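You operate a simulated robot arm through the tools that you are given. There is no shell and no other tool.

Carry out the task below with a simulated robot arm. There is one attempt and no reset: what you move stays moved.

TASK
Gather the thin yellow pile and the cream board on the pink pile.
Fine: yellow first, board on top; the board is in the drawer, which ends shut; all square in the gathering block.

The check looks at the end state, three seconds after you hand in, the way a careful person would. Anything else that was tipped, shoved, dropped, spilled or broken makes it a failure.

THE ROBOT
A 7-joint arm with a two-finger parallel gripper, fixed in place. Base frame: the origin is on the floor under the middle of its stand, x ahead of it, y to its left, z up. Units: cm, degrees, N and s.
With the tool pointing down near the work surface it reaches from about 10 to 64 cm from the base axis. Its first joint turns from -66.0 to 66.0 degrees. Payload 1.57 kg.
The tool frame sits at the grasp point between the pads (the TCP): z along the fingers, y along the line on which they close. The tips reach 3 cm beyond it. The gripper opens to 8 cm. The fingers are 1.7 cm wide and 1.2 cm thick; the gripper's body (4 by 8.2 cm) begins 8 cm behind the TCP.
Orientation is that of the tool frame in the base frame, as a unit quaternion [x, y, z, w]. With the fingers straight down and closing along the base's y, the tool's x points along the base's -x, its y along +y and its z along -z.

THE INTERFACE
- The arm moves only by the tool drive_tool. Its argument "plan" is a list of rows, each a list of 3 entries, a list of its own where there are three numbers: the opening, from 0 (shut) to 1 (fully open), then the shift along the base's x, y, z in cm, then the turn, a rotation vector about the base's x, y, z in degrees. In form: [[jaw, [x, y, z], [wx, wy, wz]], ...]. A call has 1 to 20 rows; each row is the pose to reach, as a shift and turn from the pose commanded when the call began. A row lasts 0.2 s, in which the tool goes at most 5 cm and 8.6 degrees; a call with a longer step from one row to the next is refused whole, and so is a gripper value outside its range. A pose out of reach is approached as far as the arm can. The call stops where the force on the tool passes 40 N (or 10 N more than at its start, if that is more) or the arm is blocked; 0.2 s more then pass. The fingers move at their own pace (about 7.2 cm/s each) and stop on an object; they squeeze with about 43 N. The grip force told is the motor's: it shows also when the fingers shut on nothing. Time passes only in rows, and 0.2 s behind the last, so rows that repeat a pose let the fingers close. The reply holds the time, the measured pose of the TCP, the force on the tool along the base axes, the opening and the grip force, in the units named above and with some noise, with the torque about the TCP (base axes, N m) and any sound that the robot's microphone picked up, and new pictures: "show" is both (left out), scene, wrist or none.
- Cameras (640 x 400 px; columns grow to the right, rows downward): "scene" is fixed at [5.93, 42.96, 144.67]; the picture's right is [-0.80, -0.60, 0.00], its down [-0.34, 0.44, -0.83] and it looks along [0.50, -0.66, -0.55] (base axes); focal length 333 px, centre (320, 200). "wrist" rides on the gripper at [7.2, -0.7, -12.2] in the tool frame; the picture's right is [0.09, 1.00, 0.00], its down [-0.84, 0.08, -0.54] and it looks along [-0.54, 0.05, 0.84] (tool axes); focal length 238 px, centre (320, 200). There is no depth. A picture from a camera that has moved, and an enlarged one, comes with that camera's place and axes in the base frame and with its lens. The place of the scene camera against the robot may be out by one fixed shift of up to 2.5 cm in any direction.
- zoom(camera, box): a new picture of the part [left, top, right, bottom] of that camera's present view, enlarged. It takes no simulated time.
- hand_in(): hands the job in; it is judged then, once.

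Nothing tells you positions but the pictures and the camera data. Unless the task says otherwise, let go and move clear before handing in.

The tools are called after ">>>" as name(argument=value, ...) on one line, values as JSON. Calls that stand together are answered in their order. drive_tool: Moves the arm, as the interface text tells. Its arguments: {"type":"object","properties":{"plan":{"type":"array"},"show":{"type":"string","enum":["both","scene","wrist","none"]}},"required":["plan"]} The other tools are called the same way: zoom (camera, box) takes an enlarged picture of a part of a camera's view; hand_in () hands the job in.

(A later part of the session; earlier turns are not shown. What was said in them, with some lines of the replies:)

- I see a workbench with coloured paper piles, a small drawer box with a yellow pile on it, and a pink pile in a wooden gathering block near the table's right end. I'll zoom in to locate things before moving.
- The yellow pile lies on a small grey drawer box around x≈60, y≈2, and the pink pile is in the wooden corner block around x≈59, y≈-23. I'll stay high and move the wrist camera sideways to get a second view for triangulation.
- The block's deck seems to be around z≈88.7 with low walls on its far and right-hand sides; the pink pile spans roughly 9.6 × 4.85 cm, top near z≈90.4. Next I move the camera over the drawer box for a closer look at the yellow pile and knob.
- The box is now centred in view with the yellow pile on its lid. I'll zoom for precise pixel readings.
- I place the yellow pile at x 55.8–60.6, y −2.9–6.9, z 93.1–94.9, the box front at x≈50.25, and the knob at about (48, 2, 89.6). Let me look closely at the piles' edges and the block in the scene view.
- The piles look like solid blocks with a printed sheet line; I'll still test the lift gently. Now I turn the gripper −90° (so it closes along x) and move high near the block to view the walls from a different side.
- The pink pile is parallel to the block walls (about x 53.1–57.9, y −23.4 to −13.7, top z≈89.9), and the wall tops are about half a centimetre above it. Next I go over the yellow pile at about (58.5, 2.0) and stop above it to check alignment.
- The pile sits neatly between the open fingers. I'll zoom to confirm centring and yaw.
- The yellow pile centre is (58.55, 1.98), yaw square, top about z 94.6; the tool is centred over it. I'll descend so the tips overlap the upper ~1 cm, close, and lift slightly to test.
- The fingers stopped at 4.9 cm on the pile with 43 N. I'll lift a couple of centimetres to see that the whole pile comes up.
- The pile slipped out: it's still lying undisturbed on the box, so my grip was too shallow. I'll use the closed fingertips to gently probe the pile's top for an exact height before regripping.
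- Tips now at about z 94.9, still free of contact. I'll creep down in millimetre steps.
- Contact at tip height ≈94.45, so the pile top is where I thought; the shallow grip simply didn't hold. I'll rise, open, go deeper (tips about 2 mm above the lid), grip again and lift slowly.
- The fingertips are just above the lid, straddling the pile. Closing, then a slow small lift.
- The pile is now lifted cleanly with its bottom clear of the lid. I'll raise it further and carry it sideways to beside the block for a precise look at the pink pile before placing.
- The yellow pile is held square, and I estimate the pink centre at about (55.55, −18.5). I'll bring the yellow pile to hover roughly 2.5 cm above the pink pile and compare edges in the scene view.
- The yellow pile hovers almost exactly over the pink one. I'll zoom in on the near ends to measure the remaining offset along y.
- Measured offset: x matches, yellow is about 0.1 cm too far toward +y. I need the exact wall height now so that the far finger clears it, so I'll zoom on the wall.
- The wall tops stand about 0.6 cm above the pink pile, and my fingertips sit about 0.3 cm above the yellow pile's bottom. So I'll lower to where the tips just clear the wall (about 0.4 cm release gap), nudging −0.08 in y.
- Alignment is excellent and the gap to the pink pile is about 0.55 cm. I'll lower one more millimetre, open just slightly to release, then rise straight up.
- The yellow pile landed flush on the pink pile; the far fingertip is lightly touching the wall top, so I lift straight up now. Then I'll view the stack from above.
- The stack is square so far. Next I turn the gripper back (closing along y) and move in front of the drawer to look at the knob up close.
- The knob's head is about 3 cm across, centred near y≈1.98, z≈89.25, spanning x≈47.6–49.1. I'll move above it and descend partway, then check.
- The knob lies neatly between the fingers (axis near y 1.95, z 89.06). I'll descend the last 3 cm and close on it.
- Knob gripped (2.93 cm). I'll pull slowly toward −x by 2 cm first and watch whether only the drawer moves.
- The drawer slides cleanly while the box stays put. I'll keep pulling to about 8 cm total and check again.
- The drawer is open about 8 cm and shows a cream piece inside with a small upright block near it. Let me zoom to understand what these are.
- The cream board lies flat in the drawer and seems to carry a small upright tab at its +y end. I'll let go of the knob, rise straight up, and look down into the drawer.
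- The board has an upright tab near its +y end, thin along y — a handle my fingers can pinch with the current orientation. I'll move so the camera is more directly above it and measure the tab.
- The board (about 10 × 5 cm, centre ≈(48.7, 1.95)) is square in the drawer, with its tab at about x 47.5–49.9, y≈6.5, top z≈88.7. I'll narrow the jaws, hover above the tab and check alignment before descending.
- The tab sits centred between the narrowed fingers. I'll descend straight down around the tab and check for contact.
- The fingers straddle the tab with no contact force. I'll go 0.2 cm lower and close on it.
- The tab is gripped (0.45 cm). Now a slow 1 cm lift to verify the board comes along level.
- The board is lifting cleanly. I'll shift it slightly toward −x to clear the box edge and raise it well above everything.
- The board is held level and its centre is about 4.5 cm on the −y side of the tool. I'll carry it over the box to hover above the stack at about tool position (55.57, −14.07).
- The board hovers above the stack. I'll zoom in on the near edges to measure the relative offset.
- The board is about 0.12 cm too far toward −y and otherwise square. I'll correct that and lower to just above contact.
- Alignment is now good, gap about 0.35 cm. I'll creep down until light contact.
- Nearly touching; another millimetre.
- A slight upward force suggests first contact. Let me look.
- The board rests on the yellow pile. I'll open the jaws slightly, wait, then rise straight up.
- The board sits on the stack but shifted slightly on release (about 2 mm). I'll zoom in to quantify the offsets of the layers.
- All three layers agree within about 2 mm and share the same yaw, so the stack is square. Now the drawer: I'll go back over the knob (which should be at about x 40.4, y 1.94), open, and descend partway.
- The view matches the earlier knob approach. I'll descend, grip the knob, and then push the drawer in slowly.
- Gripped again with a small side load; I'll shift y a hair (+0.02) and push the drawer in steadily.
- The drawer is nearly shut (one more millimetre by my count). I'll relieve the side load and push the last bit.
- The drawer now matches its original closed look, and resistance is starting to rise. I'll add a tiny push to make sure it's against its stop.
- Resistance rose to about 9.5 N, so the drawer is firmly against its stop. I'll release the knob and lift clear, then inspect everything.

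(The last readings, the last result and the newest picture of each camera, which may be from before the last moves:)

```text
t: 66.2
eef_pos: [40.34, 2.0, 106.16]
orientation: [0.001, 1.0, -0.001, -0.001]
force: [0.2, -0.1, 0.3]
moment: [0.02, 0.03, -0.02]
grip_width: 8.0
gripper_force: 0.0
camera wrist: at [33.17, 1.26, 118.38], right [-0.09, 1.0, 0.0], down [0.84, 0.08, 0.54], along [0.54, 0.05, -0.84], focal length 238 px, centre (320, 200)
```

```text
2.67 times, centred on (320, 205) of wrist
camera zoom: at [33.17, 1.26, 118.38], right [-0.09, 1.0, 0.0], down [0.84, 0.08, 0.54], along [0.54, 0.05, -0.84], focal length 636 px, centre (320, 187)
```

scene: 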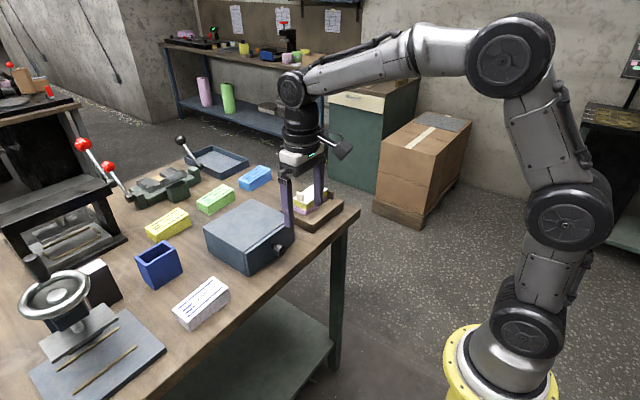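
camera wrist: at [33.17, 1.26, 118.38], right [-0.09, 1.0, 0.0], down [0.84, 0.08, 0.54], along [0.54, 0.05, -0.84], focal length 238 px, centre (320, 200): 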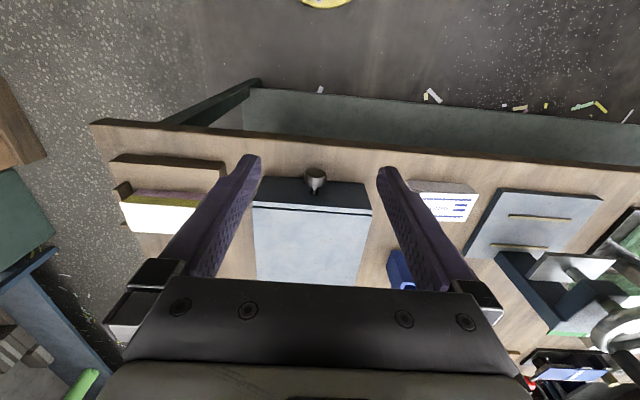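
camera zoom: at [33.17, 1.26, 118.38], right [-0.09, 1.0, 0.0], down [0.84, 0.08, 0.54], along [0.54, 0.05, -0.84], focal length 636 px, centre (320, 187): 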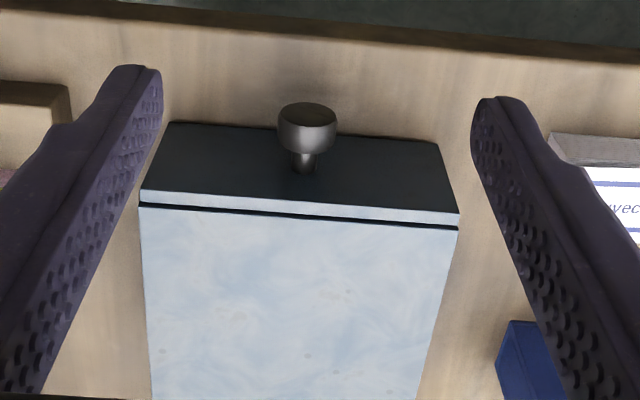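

The drawer is shut, and the box hasn't moved compared with the start. I'll back off to roughly the starting pose and take a final careful look at the stack.

>>> drive_tool(plan=[[1, [-2, 3, 2], [0, 0, 0]], [1, [-4, 6, 4], [0, 0, 0]], [1, [-5, 9, 5], [0, 0, 0]], [1, [-5, 12, 5], [0, 0, 0]], [1, [-5, 12, 5], [0, 0, 0]]], show="both")

>>> zoom(camera="scene", box=[285, 175, 345, 225])

>>> zoom(camera="scene", box=[288, 195, 320, 219])

>>> zoom(camera="scene", box=[314, 180, 346, 204])

```text
t: 67.4
eef_pos: [35.32, 13.95, 111.26]
orientation: [-0.001, 1.0, 0.0, 0.0]
force: [0.4, -0.3, -0.8]
moment: [0.03, 0.0, 0.01]
grip_width: 8.04
gripper_force: 0.1
camera wrist: at [28.14, 13.28, 123.4], right [-0.09, 1.0, 0.0], down [0.84, 0.08, 0.54], along [0.54, 0.05, -0.84], focal length 238 px, centre (320, 200)
```

scene: 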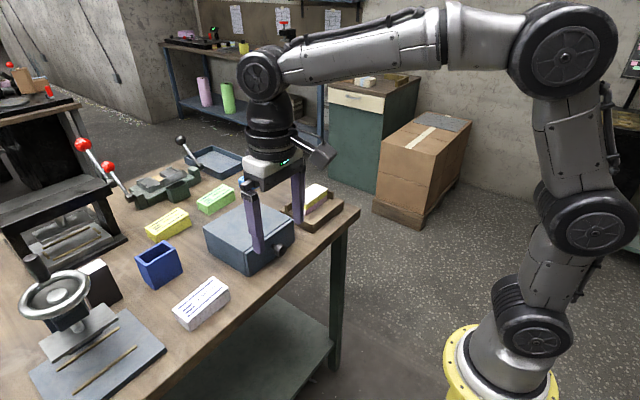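
wrist: 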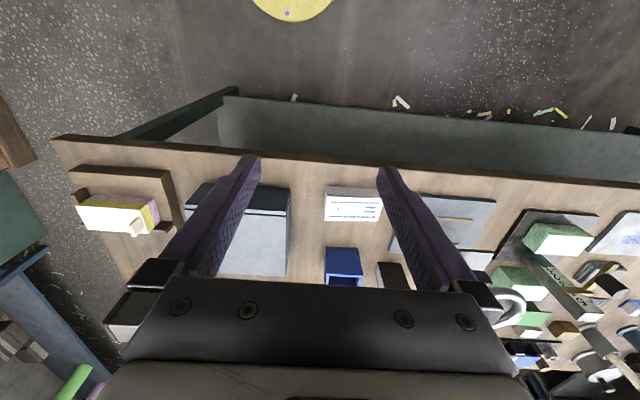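

```text
8.00 times, centred on (315, 200) of scene
camera zoom: at [5.93, 42.96, 144.67], right [-0.8, -0.6, 0.0], down [-0.34, 0.44, -0.83], along [0.5, -0.66, -0.55], focal length 2661 px, centre (360, 200)
```

zoom: 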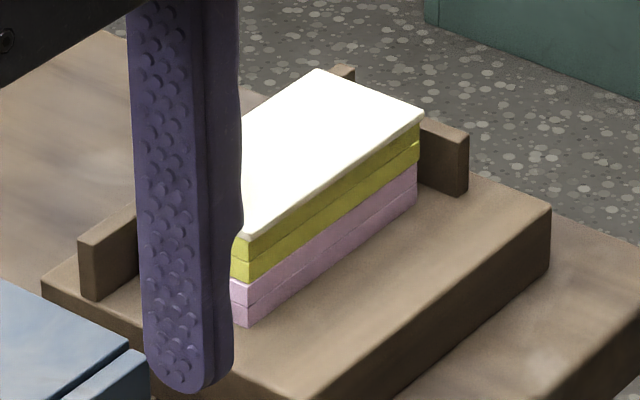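

```text
16.00 times, centred on (304, 207) of scene
camera zoom: at [5.93, 42.96, 144.67], right [-0.8, -0.6, 0.0], down [-0.34, 0.44, -0.83], along [0.5, -0.66, -0.55], focal length 5323 px, centre (576, 88)
```

zoom: 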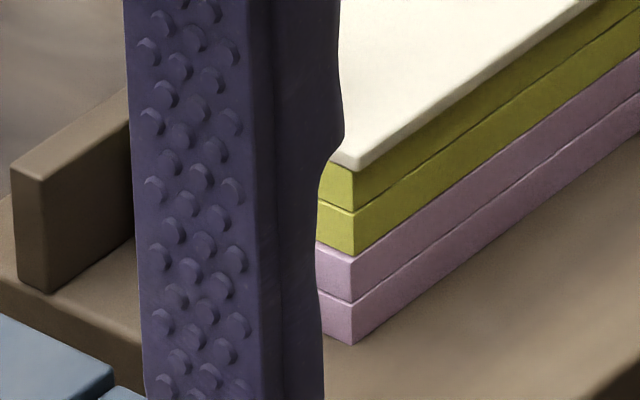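

```text
16.00 times, centred on (330, 192) of scene
camera zoom: at [5.93, 42.96, 144.67], right [-0.8, -0.6, 0.0], down [-0.34, 0.44, -0.83], along [0.5, -0.66, -0.55], focal length 5323 px, centre (160, 328)
```

zoom: 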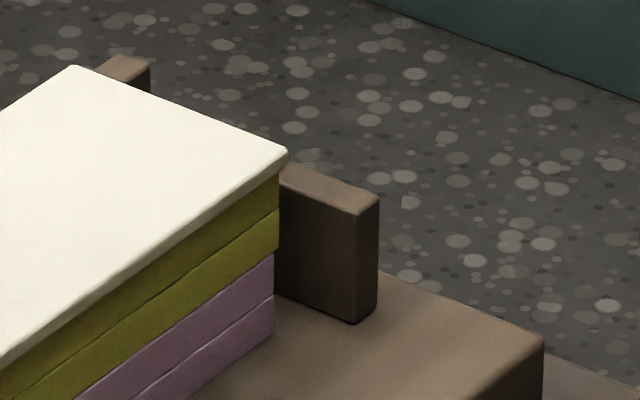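

Everything checks out: pink, yellow and board are stacked with edges aligned to about 1–2 mm and parallel to the block walls, the drawer is shut against its stop, the box and the other items look undisturbed, and the gripper is open and well clear. I'm handing in.

>>> hand_in()

```text
The job is handed in.
```

The job is handed in. The yellow pile sits on the pink pile and the cream board is on top. The drawer is shut, and the arm is open and clear.

- **Alignment:** the three layers line up to about 2 mm and lie parallel to the block's walls. The board slid about 2 mm when I let go of it, and I left it there.
- **Position in the block:** I left the pink pile where it was, about 1.2 cm from the side wall and 0.35 cm from the back wall. I took "square" to mean aligned and parallel, so I did not push the stack into the corner.
- **Drawer:** I pushed it in until it met its stop. The box is where it was at the start.
- **Other contact:** my first grip on the yellow pile slipped, but the pile stayed where it was on the box. When I let go of that pile, one finger lightly touched the top of the block's back wall. I saw no other object disturbed.
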